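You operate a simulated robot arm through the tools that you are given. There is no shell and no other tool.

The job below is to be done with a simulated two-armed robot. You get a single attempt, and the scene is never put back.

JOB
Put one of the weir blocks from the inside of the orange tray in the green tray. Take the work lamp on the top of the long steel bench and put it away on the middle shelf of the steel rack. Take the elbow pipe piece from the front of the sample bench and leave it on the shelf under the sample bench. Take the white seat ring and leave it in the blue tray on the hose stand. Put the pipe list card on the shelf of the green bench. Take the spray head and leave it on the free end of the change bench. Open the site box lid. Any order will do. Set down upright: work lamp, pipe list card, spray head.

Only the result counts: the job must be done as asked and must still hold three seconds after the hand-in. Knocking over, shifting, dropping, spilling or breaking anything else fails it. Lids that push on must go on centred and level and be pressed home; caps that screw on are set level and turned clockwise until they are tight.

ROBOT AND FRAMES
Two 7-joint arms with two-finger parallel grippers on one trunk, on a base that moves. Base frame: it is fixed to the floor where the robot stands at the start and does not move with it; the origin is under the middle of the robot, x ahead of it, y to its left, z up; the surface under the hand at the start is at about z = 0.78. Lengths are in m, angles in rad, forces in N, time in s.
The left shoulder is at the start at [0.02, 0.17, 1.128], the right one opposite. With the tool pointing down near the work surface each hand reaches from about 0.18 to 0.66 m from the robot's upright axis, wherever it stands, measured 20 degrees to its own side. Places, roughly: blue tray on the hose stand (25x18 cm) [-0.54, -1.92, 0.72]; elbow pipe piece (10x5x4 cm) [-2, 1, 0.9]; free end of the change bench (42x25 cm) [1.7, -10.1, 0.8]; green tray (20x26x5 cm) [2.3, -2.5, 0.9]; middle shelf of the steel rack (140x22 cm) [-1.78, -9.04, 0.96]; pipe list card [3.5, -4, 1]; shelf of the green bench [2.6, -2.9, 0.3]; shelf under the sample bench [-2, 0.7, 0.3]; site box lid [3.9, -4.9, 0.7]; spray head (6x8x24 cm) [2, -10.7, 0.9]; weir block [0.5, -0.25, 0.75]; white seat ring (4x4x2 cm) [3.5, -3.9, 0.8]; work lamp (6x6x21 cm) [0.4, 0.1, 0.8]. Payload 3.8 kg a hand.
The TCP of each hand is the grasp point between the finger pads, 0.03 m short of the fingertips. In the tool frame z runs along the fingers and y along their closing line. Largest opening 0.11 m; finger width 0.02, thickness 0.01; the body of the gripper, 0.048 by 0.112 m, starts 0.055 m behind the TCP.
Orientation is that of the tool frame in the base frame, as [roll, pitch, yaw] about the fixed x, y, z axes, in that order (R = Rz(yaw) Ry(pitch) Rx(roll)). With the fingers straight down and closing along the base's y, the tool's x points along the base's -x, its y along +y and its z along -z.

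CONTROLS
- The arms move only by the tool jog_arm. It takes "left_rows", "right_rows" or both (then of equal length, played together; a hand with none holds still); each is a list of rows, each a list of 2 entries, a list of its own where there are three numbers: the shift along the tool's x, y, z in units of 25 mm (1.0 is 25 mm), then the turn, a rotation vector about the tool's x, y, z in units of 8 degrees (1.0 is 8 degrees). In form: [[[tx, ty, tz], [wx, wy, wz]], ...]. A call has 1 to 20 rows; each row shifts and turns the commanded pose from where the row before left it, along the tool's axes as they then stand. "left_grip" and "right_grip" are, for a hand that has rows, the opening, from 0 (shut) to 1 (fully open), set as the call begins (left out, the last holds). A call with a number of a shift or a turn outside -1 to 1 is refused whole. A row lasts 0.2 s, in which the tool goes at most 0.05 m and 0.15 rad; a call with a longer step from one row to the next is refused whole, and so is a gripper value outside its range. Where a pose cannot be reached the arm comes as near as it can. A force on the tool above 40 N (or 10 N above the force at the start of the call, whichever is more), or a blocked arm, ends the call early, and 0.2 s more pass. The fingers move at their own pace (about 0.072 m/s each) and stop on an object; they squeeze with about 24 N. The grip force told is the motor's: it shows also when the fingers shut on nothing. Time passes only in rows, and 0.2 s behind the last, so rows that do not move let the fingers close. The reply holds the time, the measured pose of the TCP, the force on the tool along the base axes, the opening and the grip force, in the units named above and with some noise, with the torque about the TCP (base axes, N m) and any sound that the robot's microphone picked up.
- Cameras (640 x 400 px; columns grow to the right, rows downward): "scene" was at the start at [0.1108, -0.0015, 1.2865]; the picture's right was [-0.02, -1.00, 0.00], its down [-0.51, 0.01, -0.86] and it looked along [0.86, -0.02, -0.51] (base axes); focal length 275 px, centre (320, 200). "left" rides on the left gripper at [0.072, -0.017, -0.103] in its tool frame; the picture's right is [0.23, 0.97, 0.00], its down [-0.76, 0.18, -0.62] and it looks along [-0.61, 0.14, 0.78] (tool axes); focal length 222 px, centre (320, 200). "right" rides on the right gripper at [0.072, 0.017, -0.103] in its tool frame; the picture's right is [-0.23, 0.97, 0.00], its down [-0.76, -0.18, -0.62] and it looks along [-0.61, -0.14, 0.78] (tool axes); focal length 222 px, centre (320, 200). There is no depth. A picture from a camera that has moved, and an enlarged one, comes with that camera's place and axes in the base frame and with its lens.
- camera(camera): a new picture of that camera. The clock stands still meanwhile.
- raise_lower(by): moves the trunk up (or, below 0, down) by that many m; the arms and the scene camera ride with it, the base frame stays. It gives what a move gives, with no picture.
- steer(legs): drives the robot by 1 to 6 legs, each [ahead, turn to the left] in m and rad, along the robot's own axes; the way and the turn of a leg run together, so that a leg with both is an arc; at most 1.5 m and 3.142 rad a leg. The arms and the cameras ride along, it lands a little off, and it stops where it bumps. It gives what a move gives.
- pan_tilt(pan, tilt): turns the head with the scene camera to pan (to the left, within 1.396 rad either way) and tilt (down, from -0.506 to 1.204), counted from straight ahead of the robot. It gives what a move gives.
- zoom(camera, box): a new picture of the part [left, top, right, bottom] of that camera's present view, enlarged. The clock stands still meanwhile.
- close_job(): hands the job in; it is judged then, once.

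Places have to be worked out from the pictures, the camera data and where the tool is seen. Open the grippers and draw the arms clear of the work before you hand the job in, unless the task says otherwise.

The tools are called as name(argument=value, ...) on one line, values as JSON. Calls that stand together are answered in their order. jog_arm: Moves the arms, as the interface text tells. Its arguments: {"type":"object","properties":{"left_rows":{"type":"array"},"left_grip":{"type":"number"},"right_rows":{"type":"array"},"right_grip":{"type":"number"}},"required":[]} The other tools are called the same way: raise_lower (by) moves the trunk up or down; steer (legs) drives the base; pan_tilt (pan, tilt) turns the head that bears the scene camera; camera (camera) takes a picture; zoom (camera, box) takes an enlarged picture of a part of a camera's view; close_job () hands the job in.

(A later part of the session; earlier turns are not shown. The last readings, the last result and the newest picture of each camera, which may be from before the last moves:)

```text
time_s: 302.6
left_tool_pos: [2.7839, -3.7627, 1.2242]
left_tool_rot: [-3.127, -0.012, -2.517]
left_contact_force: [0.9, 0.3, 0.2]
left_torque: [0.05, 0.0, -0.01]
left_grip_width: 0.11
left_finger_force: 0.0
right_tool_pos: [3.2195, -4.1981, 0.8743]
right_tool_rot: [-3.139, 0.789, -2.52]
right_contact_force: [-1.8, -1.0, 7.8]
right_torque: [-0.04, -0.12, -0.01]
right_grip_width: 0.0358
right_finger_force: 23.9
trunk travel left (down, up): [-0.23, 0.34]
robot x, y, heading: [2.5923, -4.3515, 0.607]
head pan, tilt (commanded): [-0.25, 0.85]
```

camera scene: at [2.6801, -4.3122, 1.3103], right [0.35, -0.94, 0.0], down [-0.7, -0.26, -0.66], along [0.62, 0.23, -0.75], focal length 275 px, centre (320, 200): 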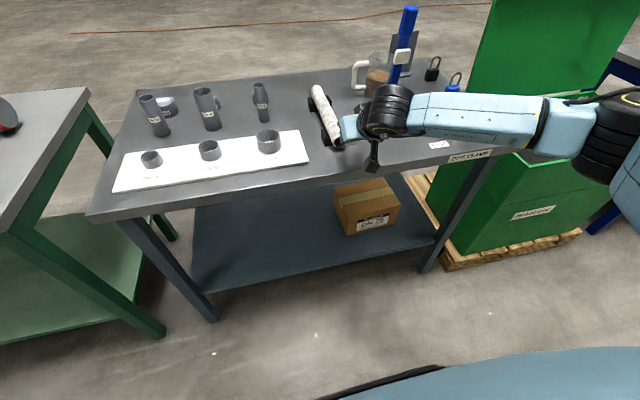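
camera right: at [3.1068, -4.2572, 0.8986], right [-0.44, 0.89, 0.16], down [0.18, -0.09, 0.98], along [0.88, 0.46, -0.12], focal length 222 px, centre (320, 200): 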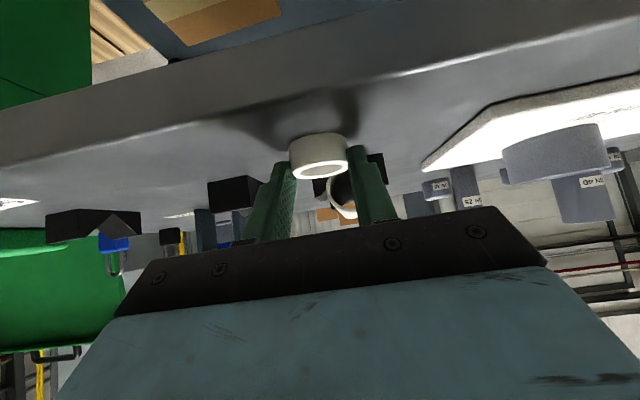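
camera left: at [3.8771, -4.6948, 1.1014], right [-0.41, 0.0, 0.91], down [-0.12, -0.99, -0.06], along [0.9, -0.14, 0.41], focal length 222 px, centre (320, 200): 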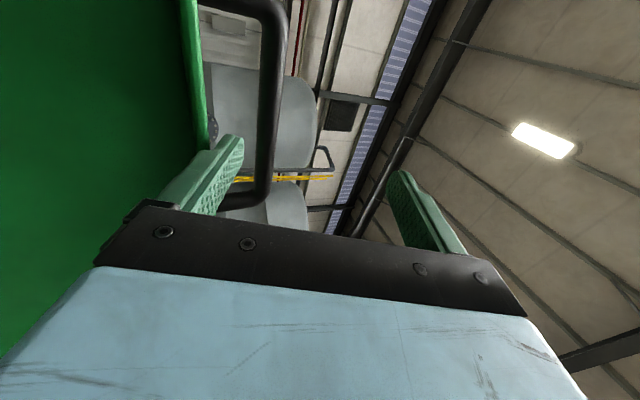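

Contact (8 N). Opening to release, then lifting away along the tool axis.

jog_arm(right_rows=[[[0, 0, 0], [0, 0, 0]], [[0, 0, 0], [0, 0, 0]], [[0, 0, 0], [0, 0, 0]]], right_grip=0.65)

jog_arm(right_rows=[[[0, 0, -0.9], [0, 0, 0]], [[0, 0, -0.9], [0, 0, 0]], [[0, 0, -0.9], [0, 0, 0]], [[0, 0, -0.9], [0, 0, 0]], [[-0.6, 0, -0.6], [0, 0, 0]], [[-0.6, 0, -0.6], [0, 0, 0]], [[-0.6, 0, -0.6], [0, 0, 0]], [[-0.6, 0, -0.6], [0, 0, 0]]])

camera(camera="right")

camera(camera="scene")

```text
time_s: 303.4
left_tool_pos: [2.7838, -3.7621, 1.2257]
left_tool_rot: [-3.13, -0.014, -2.518]
left_contact_force: [-0.7, -0.6, 0.1]
left_torque: [0.0, 0.01, -0.02]
left_grip_width: 0.1099
left_finger_force: 0.1
right_tool_pos: [3.219, -4.1989, 0.8727]
right_tool_rot: [-3.14, 0.786, -2.519]
right_contact_force: [0.2, -0.4, -0.5]
right_torque: [0.01, 0.0, 0.03]
right_grip_width: 0.0712
right_finger_force: 0.1
trunk travel left (down, up): [-0.23, 0.34]
robot x, y, heading: [2.5885, -4.3506, 0.603]
head pan, tilt (commanded): [-0.25, 0.85]
```

```text
time_s: 305.2
left_tool_pos: [2.7839, -3.7627, 1.2243]
left_tool_rot: [-3.129, -0.015, -2.518]
left_contact_force: [0.7, 0.8, 0.0]
left_torque: [0.02, 0.01, -0.03]
left_grip_width: 0.1103
left_finger_force: 0.0
right_tool_pos: [3.1675, -4.236, 1.0213]
right_tool_rot: [-3.14, 0.783, -2.52]
right_contact_force: [-0.2, -0.8, -0.6]
right_torque: [-0.02, 0.0, 0.02]
right_grip_width: 0.0715
right_finger_force: 0.1
trunk travel left (down, up): [-0.23, 0.34]
robot x, y, heading: [2.5906, -4.3501, 0.608]
head pan, tilt (commanded): [-0.25, 0.85]
```

```text
taken
camera right: at [3.0565, -4.2952, 1.0429], right [-0.44, 0.89, 0.16], down [0.18, -0.09, 0.98], along [0.88, 0.46, -0.12], focal length 222 px, centre (320, 200)
```

right: 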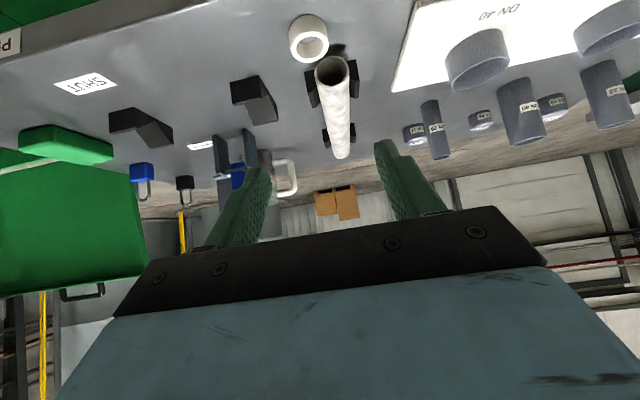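

```text
taken
camera scene: at [2.6801, -4.3121, 1.2652], right [0.35, -0.94, 0.0], down [-0.7, -0.26, -0.66], along [0.62, 0.23, -0.75], focal length 275 px, centre (320, 200)
```

scene: 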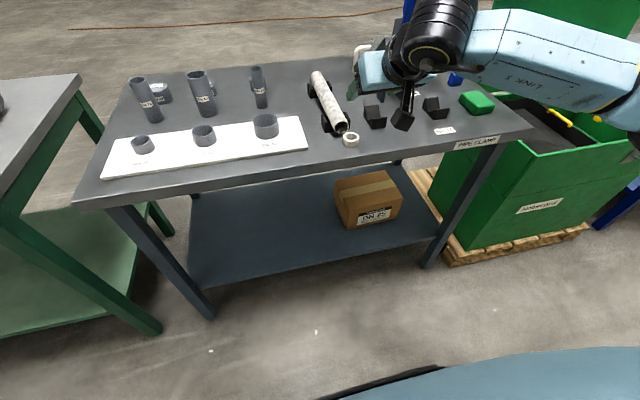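

The ring sits safely at (3.229, -4.187). I'll drive 8 cm closer, turn the hand to point straight down, and come over the ring for a centred grip.

steer(legs=[[0.08, 0]])

jog_arm(right_rows=[[[0, 0, 0], [0, 0.935, 0]], [[0, 0, 0], [0, 0.935, 0]], [[0, 0, 0], [0, 0.935, 0]], [[0, 0, 0], [0, 0.935, 0]], [[0, 0, 0], [0, 0.935, 0]], [[0, 0, 0], [0, 0.935, 0]]])

camera(camera="right")

camera(camera="scene")

```text
time_s: 306.3
left_tool_pos: [2.8505, -3.7159, 1.2241]
left_tool_rot: [-3.129, -0.013, -2.517]
left_contact_force: [1.1, 0.0, 0.2]
left_torque: [0.0, 0.0, 0.01]
left_grip_width: 0.1101
left_finger_force: 0.1
right_tool_pos: [3.2343, -4.1909, 1.0207]
right_tool_rot: [-3.14, 0.784, -2.52]
right_contact_force: [0.4, -0.4, 0.1]
right_torque: [0.03, 0.04, 0.0]
right_grip_width: 0.0716
right_finger_force: 0.0
trunk travel left (down, up): [-0.23, 0.34]
robot x, y, heading: [2.6492, -4.3049, 0.609]
head pan, tilt (commanded): [-0.25, 0.85]
```

```text
time_s: 307.7
left_tool_pos: [2.8487, -3.7169, 1.225]
left_tool_rot: [-3.127, -0.014, -2.517]
left_contact_force: [-0.1, 0.7, -0.5]
left_torque: [0.03, -0.01, 0.01]
left_grip_width: 0.1102
left_finger_force: 0.0
right_tool_pos: [3.2336, -4.1916, 1.02]
right_tool_rot: [-3.141, -0.002, -2.521]
right_contact_force: [0.0, 0.2, -0.4]
right_torque: [-0.01, 0.03, 0.01]
right_grip_width: 0.0715
right_finger_force: 0.0
trunk travel left (down, up): [-0.23, 0.34]
robot x, y, heading: [2.6545, -4.3037, 0.604]
head pan, tilt (commanded): [-0.25, 0.85]
```

```text
taken
camera right: at [3.1643, -4.2191, 1.1241], right [-0.38, 0.92, 0.0], down [0.72, 0.3, 0.62], along [0.58, 0.24, -0.78], focal length 222 px, centre (320, 200)
```

right: 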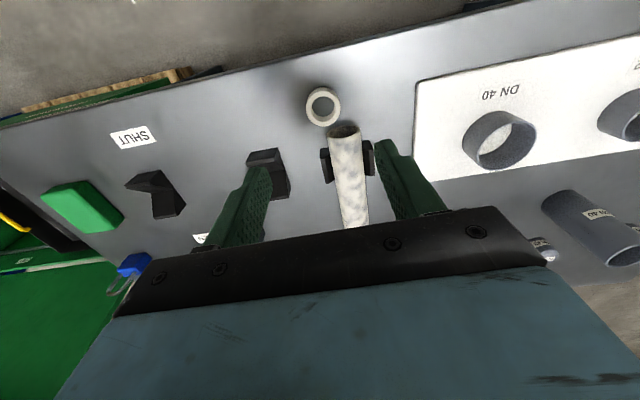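

```text
taken
camera scene: at [2.7456, -4.2663, 1.2652], right [0.35, -0.94, 0.0], down [-0.7, -0.26, -0.66], along [0.62, 0.23, -0.75], focal length 275 px, centre (320, 200)
```

scene: 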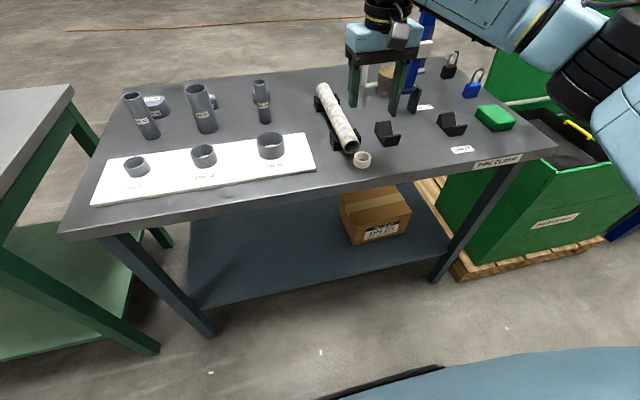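

The ring lies right below the tool (offset 5 mm). Correcting and descending to just above the bench.

jog_arm(right_rows=[[[-0.05, 0.2, 0.9], [0, 0, 0]], [[0, 0, 0.9], [0, 0, 0]], [[0, 0, 0.9], [0, 0, 0]], [[0, 0, 0.9], [0, 0, 0]]])

camera(camera="right")

```text
time_s: 308.7
left_tool_pos: [2.8486, -3.7169, 1.2248]
left_tool_rot: [-3.128, -0.013, -2.519]
left_contact_force: [0.0, -0.3, 0.3]
left_torque: [0.04, 0.0, 0.02]
left_grip_width: 0.1098
left_finger_force: 0.0
right_tool_pos: [3.2335, -4.1875, 0.928]
right_tool_rot: [-3.14, 0.0, -2.521]
right_contact_force: [-0.3, 1.2, -0.2]
right_torque: [-0.01, 0.02, -0.01]
right_grip_width: 0.0715
right_finger_force: 0.2
trunk travel left (down, up): [-0.23, 0.34]
robot x, y, heading: [2.6584, -4.3058, 0.608]
head pan, tilt (commanded): [-0.25, 0.85]
```

```text
taken
camera right: at [3.1637, -4.2164, 1.0329], right [-0.38, 0.92, 0.0], down [0.72, 0.3, 0.62], along [0.58, 0.24, -0.78], focal length 222 px, centre (320, 200)
```

right: 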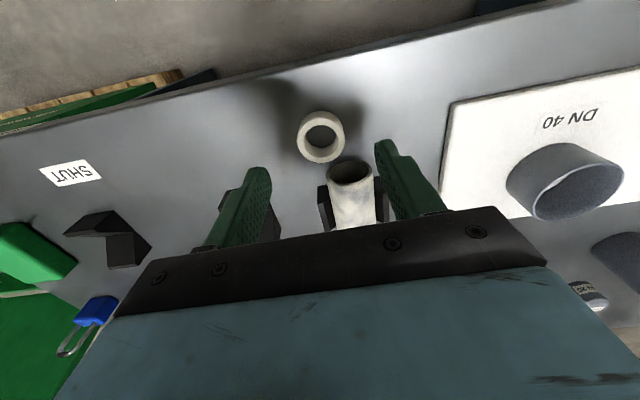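

Centred. Final descent of 4.8 cm and closing on the ring.

jog_arm(right_rows=[[[0, 0.04, 0.65], [0, 0, 0]], [[0, 0, 0.65], [0, 0, 0]], [[0, 0, 0.6], [0, 0, 0]]])

jog_arm(right_rows=[[[0, 0, 0], [0, 0, 0]], [[0, 0, 0], [0, 0, 0]], [[0, 0, 0], [0, 0, 0]], [[0, 0, 0], [0, 0, 0]]], right_grip=0.0)

camera(camera="right")

```text
time_s: 309.5
left_tool_pos: [2.8498, -3.7175, 1.2251]
left_tool_rot: [-3.129, -0.013, -2.519]
left_contact_force: [0.1, 1.0, -0.2]
left_torque: [-0.01, -0.01, 0.03]
left_grip_width: 0.11
left_finger_force: 0.1
right_tool_pos: [3.2322, -4.1868, 0.883]
right_tool_rot: [-3.139, 0.001, -2.521]
right_contact_force: [0.4, 0.4, -0.3]
right_torque: [0.02, 0.0, -0.02]
right_grip_width: 0.0717
right_finger_force: 0.1
trunk travel left (down, up): [-0.23, 0.34]
robot x, y, heading: [2.6551, -4.3058, 0.607]
head pan, tilt (commanded): [-0.25, 0.85]
```

```text
time_s: 310.5
left_tool_pos: [2.8494, -3.7174, 1.2252]
left_tool_rot: [-3.129, -0.014, -2.518]
left_contact_force: [-0.8, 0.1, 0.3]
left_torque: [0.02, 0.03, 0.03]
left_grip_width: 0.1099
left_finger_force: 0.0
right_tool_pos: [3.2321, -4.1848, 0.8823]
right_tool_rot: [3.141, 0.001, -2.52]
right_contact_force: [0.0, 0.1, -0.9]
right_torque: [-0.01, -0.01, 0.01]
right_grip_width: 0.0359
right_finger_force: 24.0
trunk travel left (down, up): [-0.23, 0.34]
robot x, y, heading: [2.6573, -4.3099, 0.611]
head pan, tilt (commanded): [-0.25, 0.85]
```

```text
taken
camera right: at [3.1621, -4.2139, 0.9861], right [-0.38, 0.92, 0.0], down [0.72, 0.3, 0.62], along [0.58, 0.24, -0.78], focal length 222 px, centre (320, 200)
```

right: 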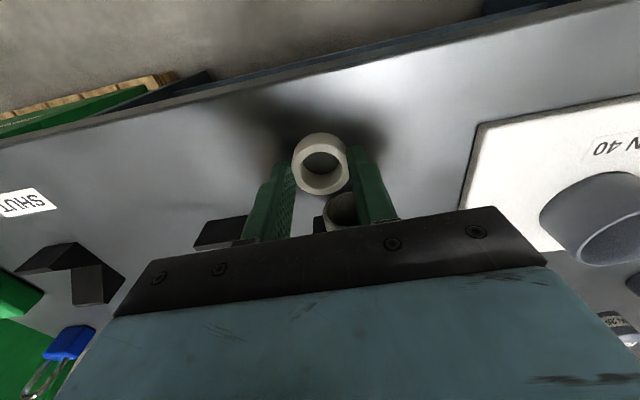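

Held centrally now (35.9 mm, 24 N). Lifting by the trunk and backing out.

raise_lower(by=0.15)

steer(legs=[[-0.3, 0]])

jog_arm(right_rows=[[[0.8, 0.2, 0], [0, 0, 0]], [[0.8, 0.2, 0], [0, 0, 0]], [[0.8, 0.2, 0], [0, 0, 0]], [[0.8, 0.2, 0], [0, 0, 0]], [[0.8, 0.2, 0], [0, 0, 0]], [[0.8, 0.2, 0], [0, 0, 0]]])

camera(camera="right")

```text
time_s: 312.2
left_tool_pos: [2.8496, -3.717, 1.3763]
left_tool_rot: [-3.131, -0.016, -2.519]
left_contact_force: [0.3, -0.2, -0.1]
left_torque: [0.05, 0.02, -0.01]
left_grip_width: 0.11
left_finger_force: 0.2
right_tool_pos: [3.2324, -4.186, 1.033]
right_tool_rot: [-3.14, 0.0, -2.519]
right_contact_force: [-0.2, 0.5, -0.3]
right_torque: [0.0, 0.02, 0.01]
right_grip_width: 0.0359
right_finger_force: 23.4
trunk travel left (down, up): [-0.38, 0.19]
robot x, y, heading: [2.6564, -4.3082, 0.604]
head pan, tilt (commanded): [-0.25, 0.85]
```

```text
time_s: 314.3
left_tool_pos: [2.6038, -3.8909, 1.3749]
left_tool_rot: [-3.129, -0.014, -2.523]
left_contact_force: [0.4, -0.2, 1.1]
left_torque: [0.04, -0.01, 0.0]
left_grip_width: 0.1101
left_finger_force: 0.1
right_tool_pos: [2.9831, -4.3612, 1.0321]
right_tool_rot: [-3.139, 0.002, -2.525]
right_contact_force: [0.2, -0.2, 0.1]
right_torque: [0.04, -0.02, -0.02]
right_grip_width: 0.036
right_finger_force: 23.8
trunk travel left (down, up): [-0.38, 0.19]
robot x, y, heading: [2.4065, -4.4782, 0.609]
head pan, tilt (commanded): [-0.25, 0.85]
```

```text
time_s: 315.7
left_tool_pos: [2.6019, -3.8904, 1.3765]
left_tool_rot: [-3.13, -0.014, -2.521]
left_contact_force: [-0.4, 0.2, 0.2]
left_torque: [0.0, -0.01, -0.02]
left_grip_width: 0.11
left_finger_force: 0.0
right_tool_pos: [2.8693, -4.4068, 1.0324]
right_tool_rot: [3.141, 0.0, -2.524]
right_contact_force: [-1.0, -0.4, -1.4]
right_torque: [-0.01, -0.01, -0.01]
right_grip_width: 0.0357
right_finger_force: 24.1
trunk travel left (down, up): [-0.38, 0.19]
robot x, y, heading: [2.4059, -4.4808, 0.605]
head pan, tilt (commanded): [-0.25, 0.85]
```

```text
taken
camera right: at [2.7983, -4.4342, 1.1353], right [-0.38, 0.93, 0.0], down [0.72, 0.3, 0.62], along [0.58, 0.24, -0.78], focal length 222 px, centre (320, 200)
```

right: 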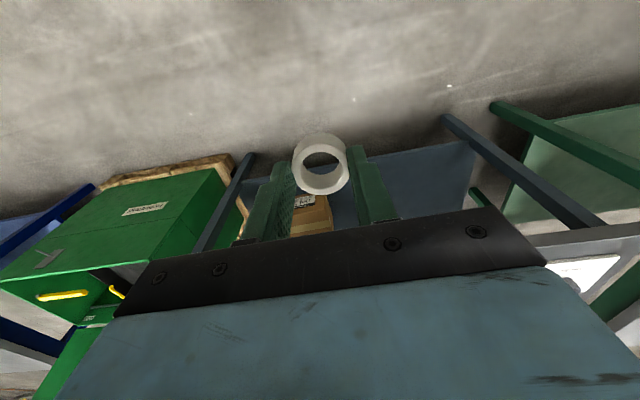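

Grip is steady at 36 mm. Turning and driving back along the aisle toward the hose stand.

steer(legs=[[0, 1.566], [1.5, 0], [1.0, 0]])

pan_tilt(pan=0.35, tilt=0.4)

camera(camera="scene")

```text
time_s: 331.6
left_tool_pos: [0.4217, -2.2311, 1.3758]
left_tool_rot: [-3.13, -0.014, -0.939]
left_contact_force: [1.0, 0.0, -0.5]
left_torque: [-0.02, 0.01, 0.02]
left_grip_width: 0.1101
left_finger_force: 0.0
right_tool_pos: [0.9338, -1.9595, 1.0319]
right_tool_rot: [3.141, 0.0, -0.943]
right_contact_force: [0.2, 0.7, -1.2]
right_torque: [-0.04, 0.04, 0.03]
right_grip_width: 0.0355
right_finger_force: 23.9
trunk travel left (down, up): [-0.38, 0.19]
robot x, y, heading: [1.0127, -2.421, 2.187]
head pan, tilt (commanded): [-0.25, 0.85]
```

```text
time_s: 332.6
left_tool_pos: [0.4202, -2.2311, 1.3758]
left_tool_rot: [-3.129, -0.014, -0.938]
left_contact_force: [-0.8, -0.2, 0.1]
left_torque: [0.0, 0.01, 0.01]
left_grip_width: 0.1099
left_finger_force: 0.2
right_tool_pos: [0.9327, -1.9596, 1.0319]
right_tool_rot: [3.14, 0.001, -0.941]
right_contact_force: [0.3, -0.6, 0.1]
right_torque: [-0.02, -0.02, 0.04]
right_grip_width: 0.0358
right_finger_force: 24.0
trunk travel left (down, up): [-0.38, 0.19]
robot x, y, heading: [1.0121, -2.419, 2.186]
head pan, tilt (commanded): [0.351, 0.4]
```

```text
taken
camera scene: at [0.9224, -2.3509, 1.4543], right [0.57, 0.82, 0.0], down [0.32, -0.22, -0.92], along [-0.76, 0.52, -0.39], focal length 275 px, centre (320, 200)
```

scene: 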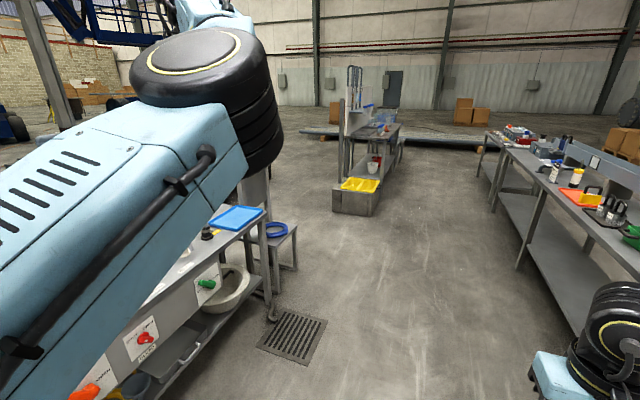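

The blue tray is ahead on the left at about (-0.56, -1.93). Driving 1.12 m more, then turning left to face the hose stand.

steer(legs=[[1.12, 0], [0, 1.56]])

pan_tilt(pan=-0.2, tilt=0.55)

camera(camera="scene")

```text
time_s: 342.1
left_tool_pos: [0.1767, -2.1077, 1.3754]
left_tool_rot: [-3.13, -0.014, 0.637]
left_contact_force: [0.3, -0.1, 0.3]
left_torque: [-0.01, -0.01, 0.0]
left_grip_width: 0.1099
left_finger_force: 0.1
right_tool_pos: [-0.0978, -1.5953, 1.0318]
right_tool_rot: [-3.14, 0.001, 0.635]
right_contact_force: [-0.5, 0.4, 0.0]
right_torque: [0.02, 0.01, 0.01]
right_grip_width: 0.0358
right_finger_force: 24.2
trunk travel left (down, up): [-0.38, 0.19]
robot x, y, heading: [0.3633, -1.5153, -2.518]
head pan, tilt (commanded): [0.351, 0.4]
```

```text
time_s: 343.1
left_tool_pos: [0.1775, -2.1064, 1.3754]
left_tool_rot: [-3.128, -0.014, 0.638]
left_contact_force: [-0.7, -0.3, 0.1]
left_torque: [-0.01, 0.02, -0.02]
left_grip_width: 0.11
left_finger_force: 0.1
right_tool_pos: [-0.0977, -1.5969, 1.0319]
right_tool_rot: [3.141, 0.001, 0.635]
right_contact_force: [0.6, 0.1, 0.4]
right_torque: [-0.01, -0.02, 0.02]
right_grip_width: 0.036
right_finger_force: 24.3
trunk travel left (down, up): [-0.38, 0.19]
robot x, y, heading: [0.3617, -1.5153, -2.521]
head pan, tilt (commanded): [-0.201, 0.55]
```

```text
taken
camera scene: at [0.2641, -1.564, 1.4406], right [-0.41, 0.91, 0.0], down [0.48, 0.21, -0.85], along [-0.78, -0.35, -0.52], focal length 275 px, centre (320, 200)
```

scene: 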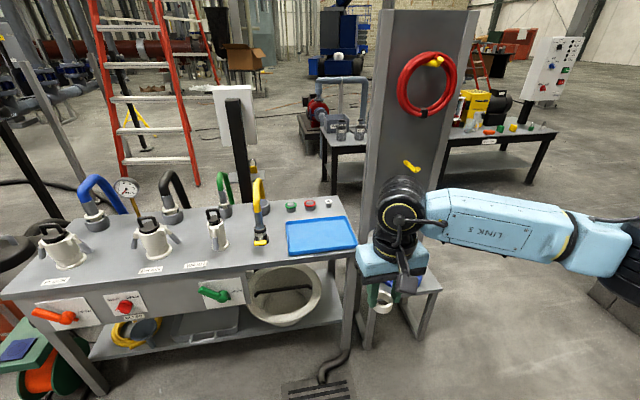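

The tray is 0.98 m ahead and 0.20 m right, matching the hand's lateral position. Driving ahead 0.53 m.

steer(legs=[[0.53, 0]])

pan_tilt(pan=-0.3, tilt=0.85)

camera(camera="scene")

camera(camera="right")

```text
time_s: 346.2
left_tool_pos: [-0.2496, -2.423, 1.3745]
left_tool_rot: [-3.128, -0.013, 0.648]
left_contact_force: [0.2, -0.3, 0.3]
left_torque: [0.03, 0.0, -0.01]
left_grip_width: 0.1099
left_finger_force: 0.2
right_tool_pos: [-0.5295, -1.9144, 1.031]
right_tool_rot: [-3.141, -0.002, 0.645]
right_contact_force: [-0.8, -0.1, 0.3]
right_torque: [0.01, -0.04, -0.02]
right_grip_width: 0.0359
right_finger_force: 23.7
trunk travel left (down, up): [-0.38, 0.19]
robot x, y, heading: [-0.0721, -1.8314, -2.507]
head pan, tilt (commanded): [-0.201, 0.55]
```

```text
time_s: 347.0
left_tool_pos: [-0.249, -2.4216, 1.3746]
left_tool_rot: [-3.13, -0.014, 0.649]
left_contact_force: [1.1, 0.6, 0.0]
left_torque: [0.02, 0.01, 0.02]
left_grip_width: 0.11
left_finger_force: 0.0
right_tool_pos: [-0.5291, -1.9141, 1.0317]
right_tool_rot: [-3.141, 0.001, 0.645]
right_contact_force: [-0.4, -0.4, 0.0]
right_torque: [0.01, -0.04, 0.01]
right_grip_width: 0.0358
right_finger_force: 23.8
trunk travel left (down, up): [-0.38, 0.19]
robot x, y, heading: [-0.0711, -1.8302, -2.505]
head pan, tilt (commanded): [-0.3, 0.85]
```

```text
taken
camera scene: at [-0.1603, -1.8665, 1.4153], right [-0.33, 0.95, 0.0], down [0.71, 0.25, -0.66], along [-0.62, -0.22, -0.75], focal length 275 px, centre (320, 200)
```

scene: 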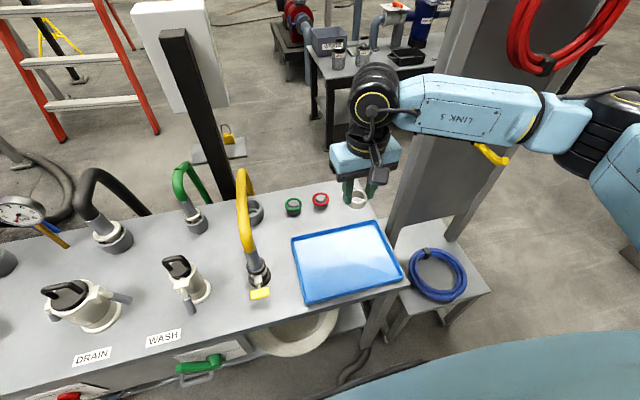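

```text
taken
camera right: at [-0.4617, -1.8835, 1.1352], right [0.41, -0.91, 0.0], down [-0.71, -0.32, 0.62], along [-0.57, -0.25, -0.78], focal length 222 px, centre (320, 200)
```

right: 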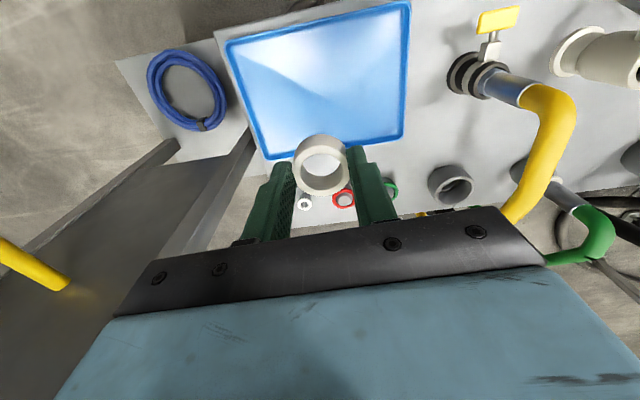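

The ring is right over the tray (centre about (-0.534, -1.926)), and the surroundings are clear of both arms. Shifting 1 cm and lowering by the trunk.

jog_arm(right_rows=[[[-0.45, 0.25, 0], [0, 0, 0]]])

raise_lower(by=-0.2)

camera(camera="right")

camera(camera="scene")

```text
time_s: 347.4
left_tool_pos: [-0.2487, -2.4227, 1.3738]
left_tool_rot: [-3.126, -0.013, 0.65]
left_contact_force: [-0.2, 0.5, 0.2]
left_torque: [0.01, 0.02, 0.0]
left_grip_width: 0.1099
left_finger_force: 0.0
right_tool_pos: [-0.5342, -1.9263, 1.0319]
right_tool_rot: [-3.14, 0.001, 0.647]
right_contact_force: [0.9, -0.8, -0.6]
right_torque: [0.01, 0.01, -0.01]
right_grip_width: 0.0355
right_finger_force: 24.3
trunk travel left (down, up): [-0.38, 0.19]
robot x, y, heading: [-0.0699, -1.8288, -2.506]
head pan, tilt (commanded): [-0.3, 0.85]
```

```text
time_s: 349.6
left_tool_pos: [-0.2484, -2.4219, 1.1741]
left_tool_rot: [-3.13, -0.014, 0.649]
left_contact_force: [0.0, 0.3, -0.6]
left_torque: [-0.01, -0.02, 0.0]
left_grip_width: 0.11
left_finger_force: 0.1
right_tool_pos: [-0.5344, -1.9257, 0.8317]
right_tool_rot: [3.14, 0.002, 0.645]
right_contact_force: [0.3, 0.3, -0.3]
right_torque: [-0.01, 0.02, 0.04]
right_grip_width: 0.0357
right_finger_force: 24.6
trunk travel left (down, up): [-0.18, 0.39]
robot x, y, heading: [-0.0722, -1.831, -2.508]
head pan, tilt (commanded): [-0.3, 0.85]
```

```text
taken
camera right: at [-0.4671, -1.8953, 0.9354], right [0.41, -0.91, 0.0], down [-0.71, -0.32, 0.62], along [-0.57, -0.25, -0.78], focal length 222 px, centre (320, 200)
```

right: 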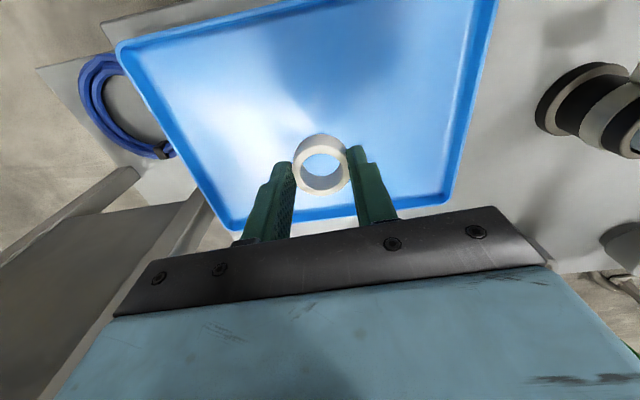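

```text
taken
camera scene: at [-0.1603, -1.8665, 1.2153], right [-0.33, 0.95, 0.0], down [0.71, 0.25, -0.66], along [-0.62, -0.22, -0.75], focal length 275 px, centre (320, 200)
```

scene: 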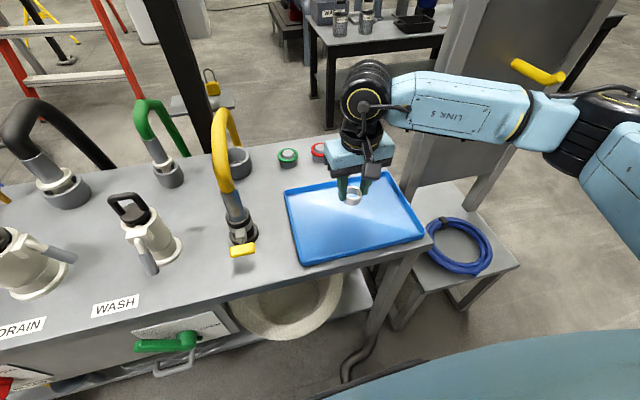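

The ring is over the tray with some height left. Lowering with the arm in small steps.

jog_arm(right_rows=[[[0, 0, 0.5], [0, 0, 0]], [[0, 0, 0.5], [0, 0, 0]], [[0, 0, 0.4], [0, 0, 0]]])

zoom(camera="scene", box=[270, 120, 450, 280])

```text
time_s: 350.4
left_tool_pos: [-0.2482, -2.4231, 1.1757]
left_tool_rot: [-3.128, -0.013, 0.649]
left_contact_force: [-0.5, 0.2, 0.4]
left_torque: [0.02, 0.0, 0.02]
left_grip_width: 0.1102
left_finger_force: 0.1
right_tool_pos: [-0.5353, -1.9247, 0.7955]
right_tool_rot: [-3.14, 0.001, 0.646]
right_contact_force: [0.0, 0.5, -0.4]
right_torque: [0.01, -0.04, -0.04]
right_grip_width: 0.0359
right_finger_force: 23.3
trunk travel left (down, up): [-0.18, 0.39]
robot x, y, heading: [-0.0688, -1.83, -2.506]
head pan, tilt (commanded): [-0.3, 0.85]
```

```text
2.50 times, centred on (360, 200) of scene
camera zoom: at [-0.1605, -1.8665, 1.2152], right [-0.33, 0.95, 0.0], down [0.71, 0.25, -0.66], along [-0.62, -0.22, -0.75], focal length 687 px, centre (220, 200)
```

zoom: 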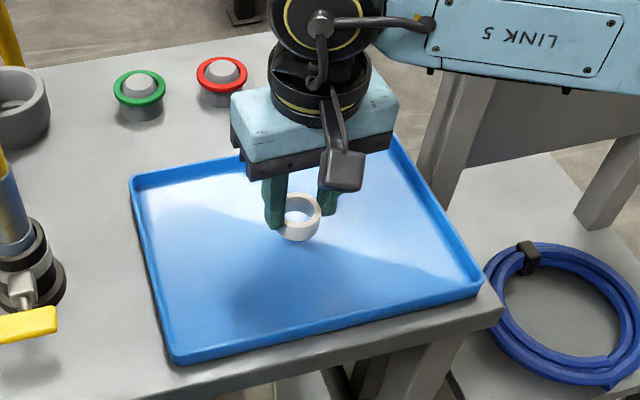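

Still above. Continuing slowly.

jog_arm(right_rows=[[[0, 0, 0.3], [0, 0, 0]], [[0, 0, 0.3], [0, 0, 0]], [[0, 0, 0.2], [0, 0, 0]]])

jog_arm(right_rows=[[[0, 0, 0.15], [0, 0, 0]], [[0, 0, 0.15], [0, 0, 0]], [[0, 0, 0.15], [0, 0, 0]]])

```text
time_s: 351.1
left_tool_pos: [-0.249, -2.4218, 1.1754]
left_tool_rot: [-3.129, -0.015, 0.65]
left_contact_force: [0.3, -0.3, 0.3]
left_torque: [0.0, -0.02, 0.0]
left_grip_width: 0.1099
left_finger_force: 0.0
right_tool_pos: [-0.5334, -1.9257, 0.7767]
right_tool_rot: [-3.141, 0.001, 0.644]
right_contact_force: [0.9, 0.6, -0.3]
right_torque: [-0.01, 0.02, -0.02]
right_grip_width: 0.0358
right_finger_force: 23.5
trunk travel left (down, up): [-0.18, 0.39]
robot x, y, heading: [-0.0703, -1.8344, -2.506]
head pan, tilt (commanded): [-0.3, 0.85]
```

```text
time_s: 351.9
left_tool_pos: [-0.2474, -2.4226, 1.1754]
left_tool_rot: [-3.13, -0.012, 0.648]
left_contact_force: [0.3, 0.3, -0.3]
left_torque: [-0.01, -0.03, 0.01]
left_grip_width: 0.11
left_finger_force: 0.1
right_tool_pos: [-0.5336, -1.9259, 0.7657]
right_tool_rot: [-3.139, 0.002, 0.645]
right_contact_force: [0.2, 1.6, 5.5]
right_torque: [0.06, -0.04, -0.03]
right_grip_width: 0.0362
right_finger_force: 24.0
trunk travel left (down, up): [-0.18, 0.39]
robot x, y, heading: [-0.0691, -1.8299, -2.51]
head pan, tilt (commanded): [-0.3, 0.85]
```

Touching down (5.5 N) in the tray. Releasing and rising.

jog_arm(right_rows=[[[0, 0, 0], [0, 0, 0]], [[0, 0, 0], [0, 0, 0]], [[0, 0, 0], [0, 0, 0]]], right_grip=0.65)

jog_arm(right_rows=[[[0, 0, -0.6], [0, 0, 0]], [[0, 0, -0.9], [0, 0, 0]], [[0, 0, -0.9], [0, 0, 0]], [[0, 0, -0.9], [0, 0, 0]], [[0, 0, -0.9], [0, 0, 0]], [[0, 0, -0.9], [0, 0, 0]]])

camera(camera="right")

camera(camera="scene")

```text
time_s: 352.8
left_tool_pos: [-0.2483, -2.4231, 1.175]
left_tool_rot: [-3.128, -0.014, 0.65]
left_contact_force: [-0.3, 0.3, -0.4]
left_torque: [0.0, -0.02, -0.03]
left_grip_width: 0.1099
left_finger_force: 0.1
right_tool_pos: [-0.5342, -1.9259, 0.7659]
right_tool_rot: [3.141, 0.001, 0.645]
right_contact_force: [0.1, -0.2, 0.0]
right_torque: [0.01, 0.01, 0.01]
right_grip_width: 0.0714
right_finger_force: 0.1
trunk travel left (down, up): [-0.18, 0.39]
robot x, y, heading: [-0.0695, -1.83, -2.513]
head pan, tilt (commanded): [-0.3, 0.85]
```

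```text
time_s: 354.1
left_tool_pos: [-0.2483, -2.4221, 1.1754]
left_tool_rot: [-3.129, -0.013, 0.649]
left_contact_force: [1.1, -0.6, -0.4]
left_torque: [-0.03, 0.03, 0.03]
left_grip_width: 0.1101
left_finger_force: 0.0
right_tool_pos: [-0.5339, -1.9249, 0.8937]
right_tool_rot: [-3.141, 0.001, 0.646]
right_contact_force: [0.6, -0.2, 0.2]
right_torque: [0.01, 0.02, -0.02]
right_grip_width: 0.0713
right_finger_force: 0.1
trunk travel left (down, up): [-0.18, 0.39]
robot x, y, heading: [-0.0684, -1.8342, -2.506]
head pan, tilt (commanded): [-0.3, 0.85]
```

```text
taken
camera right: at [-0.4671, -1.8938, 0.9969], right [0.41, -0.91, 0.0], down [-0.71, -0.32, 0.62], along [-0.57, -0.25, -0.78], focal length 222 px, centre (320, 200)
```

right: 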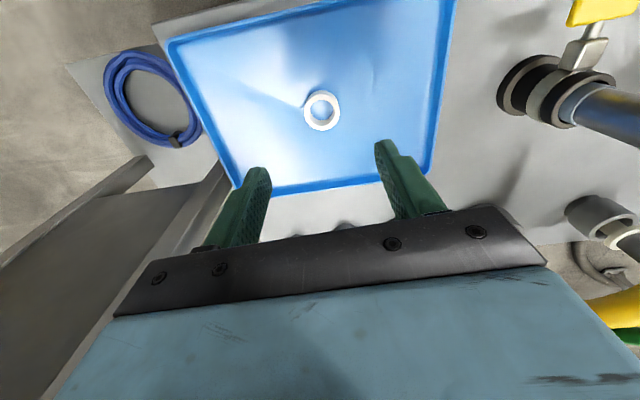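

```text
taken
camera scene: at [-0.1603, -1.8666, 1.2152], right [-0.33, 0.95, 0.0], down [0.71, 0.25, -0.66], along [-0.62, -0.22, -0.75], focal length 275 px, centre (320, 200)
```

scene: 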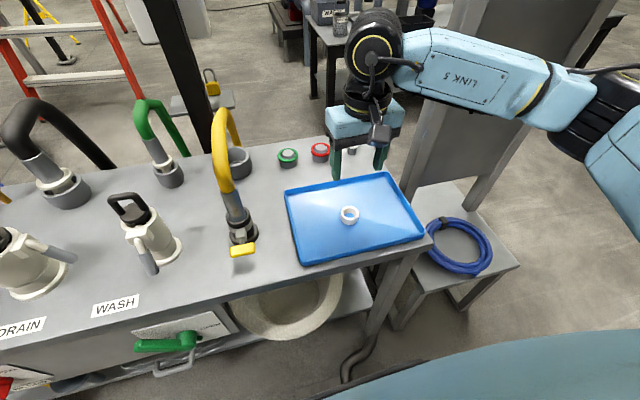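

The ring lies in the blue tray. Raising the arms, backing off and turning along the aisle toward the sample bench.

raise_lower(by=0.18)

steer(legs=[[-0.55, 0], [0, -1.6], [1.4, 0]])

pan_tilt(pan=0.2, tilt=0.4)

camera(camera="scene")

```text
time_s: 356.1
left_tool_pos: [-0.2478, -2.4229, 1.3548]
left_tool_rot: [-3.13, -0.012, 0.648]
left_contact_force: [0.1, 0.0, 0.5]
left_torque: [0.03, 0.03, -0.03]
left_grip_width: 0.11
left_finger_force: 0.0
right_tool_pos: [-0.5332, -1.9257, 1.0724]
right_tool_rot: [3.141, 0.0, 0.646]
right_contact_force: [-0.2, 0.3, -0.7]
right_torque: [0.0, -0.02, 0.0]
right_grip_width: 0.0714
right_finger_force: 0.0
trunk travel left (down, up): [-0.36, 0.21]
robot x, y, heading: [-0.0734, -1.8291, -2.51]
head pan, tilt (commanded): [-0.3, 0.85]
```

```text
time_s: 369.8
left_tool_pos: [-1.0007, -0.1712, 1.3556]
left_tool_rot: [-3.13, -0.013, -0.945]
left_contact_force: [0.3, -0.7, -0.6]
left_torque: [0.0, 0.01, 0.03]
left_grip_width: 0.1099
left_finger_force: 0.1
right_tool_pos: [-0.4954, 0.1036, 1.0723]
right_tool_rot: [3.141, 0.0, -0.945]
right_contact_force: [0.9, 0.6, 0.0]
right_torque: [0.0, 0.01, -0.03]
right_grip_width: 0.0715
right_finger_force: 0.0
trunk travel left (down, up): [-0.36, 0.21]
robot x, y, heading: [-0.4094, -0.3634, 2.18]
head pan, tilt (commanded): [-0.3, 0.85]
```

```text
time_s: 370.7
left_tool_pos: [-0.9999, -0.1722, 1.3553]
left_tool_rot: [-3.13, -0.013, -0.942]
left_contact_force: [-0.1, 0.1, -0.2]
left_torque: [-0.01, 0.04, -0.02]
left_grip_width: 0.1098
left_finger_force: 0.1
right_tool_pos: [-0.4958, 0.1032, 1.0728]
right_tool_rot: [3.14, 0.0, -0.944]
right_contact_force: [-0.6, 0.1, 0.9]
right_torque: [-0.02, -0.03, -0.02]
right_grip_width: 0.0716
right_finger_force: 0.1
trunk travel left (down, up): [-0.36, 0.21]
robot x, y, heading: [-0.4111, -0.3629, 2.183]
head pan, tilt (commanded): [0.201, 0.4]
```

```text
taken
camera scene: at [-0.4895, -0.2816, 1.4343], right [0.69, 0.73, 0.0], down [0.28, -0.27, -0.92], along [-0.67, 0.63, -0.39], focal length 275 px, centre (320, 200)
```

scene: 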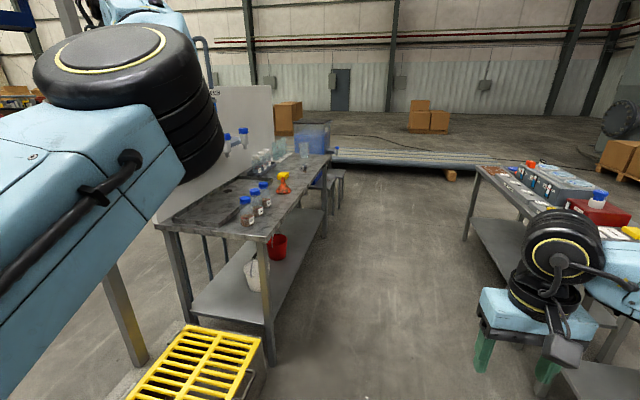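

The sample bench is ahead on the left (bottles, funnel, buckets on its shelf). Driving on 1.4 m and looking left for the elbow piece.

steer(legs=[[1.45, 0]])

steer(legs=[[0, 1.57]])

pan_tilt(pan=0.0, tilt=0.55)

camera(camera="scene")

```text
time_s: 378.0
left_tool_pos: [-1.8487, 1.0373, 1.3551]
left_tool_rot: [-3.129, -0.014, -0.943]
left_contact_force: [-0.2, 0.4, 1.0]
left_torque: [0.06, 0.0, -0.03]
left_grip_width: 0.11
left_finger_force: 0.1
right_tool_pos: [-1.3446, 1.3126, 1.0737]
right_tool_rot: [3.14, 0.0, -0.945]
right_contact_force: [-1.0, -0.1, 0.3]
right_torque: [0.02, 0.04, -0.03]
right_grip_width: 0.0713
right_finger_force: 0.1
trunk travel left (down, up): [-0.36, 0.21]
robot x, y, heading: [-1.2564, 0.8472, 2.176]
head pan, tilt (commanded): [0.201, 0.4]
```

```text
time_s: 382.2
left_tool_pos: [-1.4476, 0.2552, 1.3544]
left_tool_rot: [-3.131, -0.013, 0.631]
left_contact_force: [0.8, -0.3, -0.4]
left_torque: [0.01, 0.0, 0.03]
left_grip_width: 0.1101
left_finger_force: 0.0
right_tool_pos: [-1.7249, 0.7579, 1.0724]
right_tool_rot: [-3.14, -0.002, 0.631]
right_contact_force: [0.8, 0.1, 0.2]
right_torque: [-0.01, -0.03, 0.01]
right_grip_width: 0.0716
right_finger_force: 0.1
trunk travel left (down, up): [-0.36, 0.21]
robot x, y, heading: [-1.2586, 0.8467, -2.527]
head pan, tilt (commanded): [0.201, 0.4]
```

```text
time_s: 383.0
left_tool_pos: [-1.4475, 0.2551, 1.3558]
left_tool_rot: [-3.13, -0.012, 0.632]
left_contact_force: [-0.5, -0.1, 0.3]
left_torque: [-0.02, 0.01, 0.01]
left_grip_width: 0.1102
left_finger_force: 0.1
right_tool_pos: [-1.7252, 0.759, 1.0731]
right_tool_rot: [-3.139, -0.001, 0.629]
right_contact_force: [-1.0, -0.6, 0.3]
right_torque: [0.0, -0.01, -0.01]
right_grip_width: 0.0716
right_finger_force: 0.1
trunk travel left (down, up): [-0.36, 0.21]
robot x, y, heading: [-1.2607, 0.8467, -2.523]
head pan, tilt (commanded): [0.0, 0.55]
```

```text
taken
camera scene: at [-1.3492, 0.7822, 1.4207], right [-0.58, 0.82, 0.0], down [0.43, 0.3, -0.85], along [-0.7, -0.49, -0.52], focal length 275 px, centre (320, 200)
```

scene: 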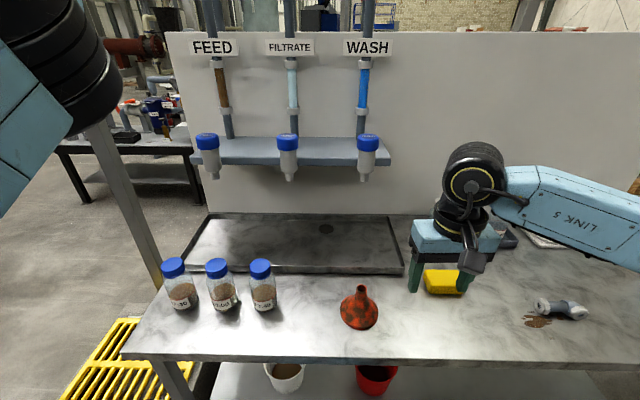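

The elbow piece is at the right front of the sample bench, about (-2.00, 1.00). I'm 0.37 m too far along, so I'll back off and shift over.

zoom(camera="scene", box=[480, 250, 640, 370])

steer(legs=[[-0.25, 0], [0, -1.57], [0.36, 0], [0, 1.57]])

pan_tilt(pan=-0.1, tilt=0.6)

camera(camera="scene")

```text
3.33 times, centred on (560, 310) of scene
camera zoom: at [-1.3492, 0.7822, 1.4207], right [-0.58, 0.82, 0.0], down [0.43, 0.3, -0.85], along [-0.7, -0.49, -0.52], focal length 916 px, centre (-480, -167)
```

zoom: 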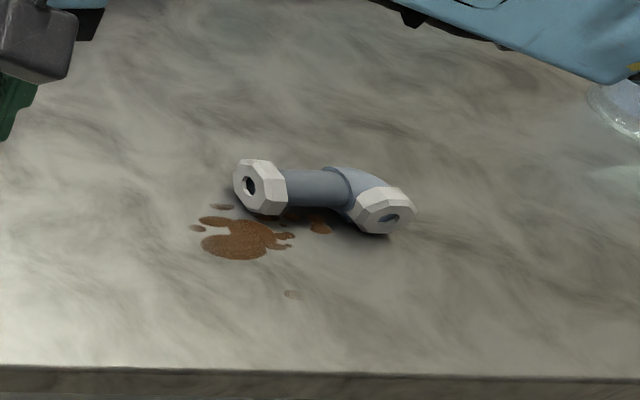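

```text
time_s: 394.3
left_tool_pos: [-1.4888, 0.7131, 1.356]
left_tool_rot: [-3.129, -0.013, 0.57]
left_contact_force: [0.3, -0.7, 0.2]
left_torque: [0.02, 0.02, 0.01]
left_grip_width: 0.1102
left_finger_force: 0.0
right_tool_pos: [-1.7342, 1.2326, 1.0732]
right_tool_rot: [-3.14, 0.0, 0.57]
right_contact_force: [0.1, -0.8, 0.8]
right_torque: [-0.02, 0.04, 0.0]
right_grip_width: 0.0715
right_finger_force: 0.0
trunk travel left (down, up): [-0.36, 0.21]
robot x, y, heading: [-1.2612, 1.2914, -2.59]
head pan, tilt (commanded): [0.0, 0.55]
```

```text
time_s: 395.0
left_tool_pos: [-1.4895, 0.7124, 1.3557]
left_tool_rot: [-3.132, -0.011, 0.571]
left_contact_force: [0.2, 0.2, -0.6]
left_torque: [0.0, -0.01, -0.02]
left_grip_width: 0.1098
left_finger_force: 0.1
right_tool_pos: [-1.735, 1.2325, 1.0724]
right_tool_rot: [-3.14, 0.0, 0.568]
right_contact_force: [0.1, 0.0, -0.1]
right_torque: [-0.01, 0.0, 0.0]
right_grip_width: 0.0715
right_finger_force: 0.1
trunk travel left (down, up): [-0.36, 0.21]
robot x, y, heading: [-1.2644, 1.2903, -2.583]
head pan, tilt (commanded): [-0.099, 0.6]
```

```text
taken
camera scene: at [-1.3611, 1.2414, 1.4161], right [-0.44, 0.9, 0.0], down [0.51, 0.25, -0.83], along [-0.74, -0.36, -0.56], focal length 275 px, centre (320, 200)
```

scene: 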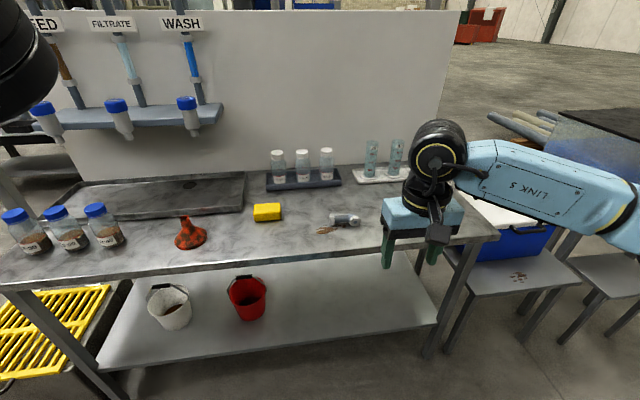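

The elbow piece measures about (-2.02, 1.01, 0.865): 0.79 m ahead, 0.16 m right, its pipe lying along the bench. I'll turn the hand 90° so the fingers close across the pipe, then drive 0.25 m closer.

jog_arm(right_rows=[[[0, 0, 0], [0, 0, 0.9375]], [[0, 0, 0], [0, 0, 0.9375]], [[0, 0, 0], [0, 0, 0.9375]], [[0, 0, 0], [0, 0, 0.9375]], [[0, 0, 0], [0, 0, 0.9375]], [[0, 0, 0], [0, 0, 0.9375]], [[0, 0, 0], [0, 0, 0.9375]], [[0, 0, 0], [0, 0, 0.9375]], [[0, 0, 0], [0, 0, 0.9375]], [[0, 0, 0], [0, 0, 0.9375]], [[0, 0, 0], [0, 0, 0.9375]], [[0, 0, 0], [0, 0, 0.9375]]])

steer(legs=[[0.25, 0]])

pan_tilt(pan=-0.25, tilt=0.8)

camera(camera="scene")

camera(camera="right")

```text
time_s: 397.6
left_tool_pos: [-1.4886, 0.7129, 1.3547]
left_tool_rot: [-3.129, -0.011, 0.571]
left_contact_force: [0.1, -0.8, 0.2]
left_torque: [0.01, 0.0, -0.01]
left_grip_width: 0.11
left_finger_force: 0.0
right_tool_pos: [-1.7346, 1.232, 1.0724]
right_tool_rot: [-3.141, 0.001, -1.005]
right_contact_force: [-0.6, -1.1, 0.8]
right_torque: [-0.03, 0.01, 0.03]
right_grip_width: 0.0717
right_finger_force: 0.1
trunk travel left (down, up): [-0.36, 0.21]
robot x, y, heading: [-1.2658, 1.2895, -2.587]
head pan, tilt (commanded): [-0.099, 0.6]
```

```text
time_s: 399.4
left_tool_pos: [-1.7014, 0.5819, 1.3557]
left_tool_rot: [-3.131, -0.015, 0.569]
left_contact_force: [-0.5, -0.9, 0.0]
left_torque: [0.03, 0.0, 0.0]
left_grip_width: 0.1099
left_finger_force: 0.0
right_tool_pos: [-1.9472, 1.1012, 1.0727]
right_tool_rot: [3.14, 0.0, -1.003]
right_contact_force: [-0.1, -0.6, 0.1]
right_torque: [-0.02, 0.02, 0.02]
right_grip_width: 0.0715
right_finger_force: 0.0
trunk travel left (down, up): [-0.36, 0.21]
robot x, y, heading: [-1.4765, 1.1598, -2.588]
head pan, tilt (commanded): [-0.099, 0.6]
```

```text
time_s: 400.1
left_tool_pos: [-1.7024, 0.5819, 1.3549]
left_tool_rot: [-3.129, -0.012, 0.569]
left_contact_force: [0.3, -0.1, -0.5]
left_torque: [-0.01, 0.02, -0.03]
left_grip_width: 0.1103
left_finger_force: 0.1
right_tool_pos: [-1.9465, 1.1011, 1.0732]
right_tool_rot: [3.141, 0.002, -1.004]
right_contact_force: [-0.1, -0.3, 0.1]
right_torque: [-0.01, 0.03, -0.03]
right_grip_width: 0.0716
right_finger_force: 0.1
trunk travel left (down, up): [-0.36, 0.21]
robot x, y, heading: [-1.4782, 1.1611, -2.582]
head pan, tilt (commanded): [-0.25, 0.799]
```

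```text
taken
camera scene: at [-1.5708, 1.1251, 1.3993], right [-0.3, 0.95, 0.0], down [0.68, 0.21, -0.7], along [-0.67, -0.21, -0.72], focal length 275 px, centre (320, 200)
```

scene: 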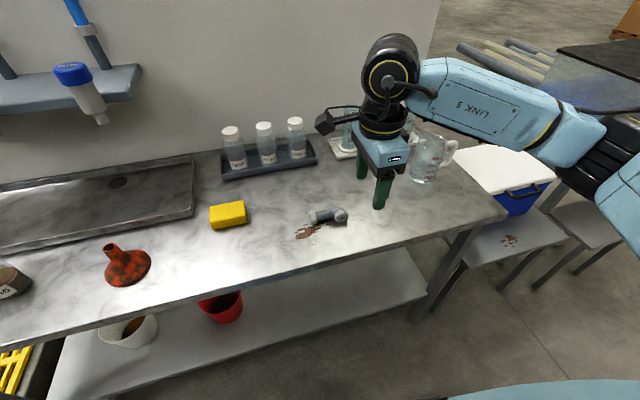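

```text
taken
camera right: at [-1.923, 1.032, 1.1763], right [-0.94, -0.33, 0.0], down [-0.26, 0.74, 0.62], along [-0.21, 0.59, -0.78], focal length 222 px, centre (320, 200)
```

right: 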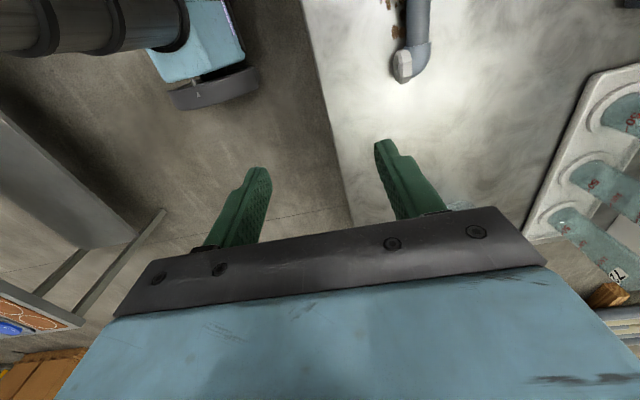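

I can see the elbow just ahead-left of the hand. Zooming for an exact position and orientation.

zoom(camera="scene", box=[270, 170, 390, 260])

```text
4.44 times, centred on (330, 215) of scene
camera zoom: at [-1.5708, 1.1251, 1.3993], right [-0.3, 0.95, 0.0], down [0.68, 0.21, -0.7], along [-0.67, -0.21, -0.72], focal length 1222 px, centre (276, 133)
```

zoom: 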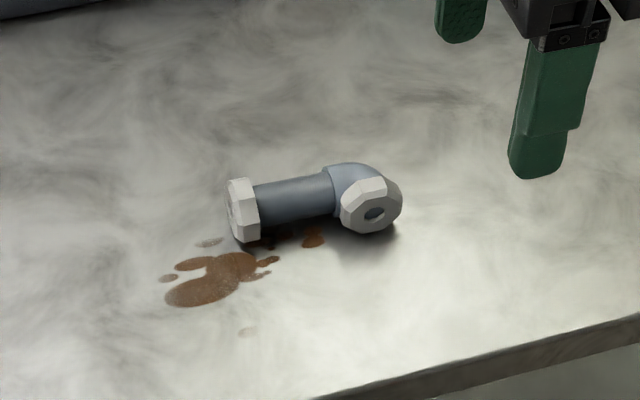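

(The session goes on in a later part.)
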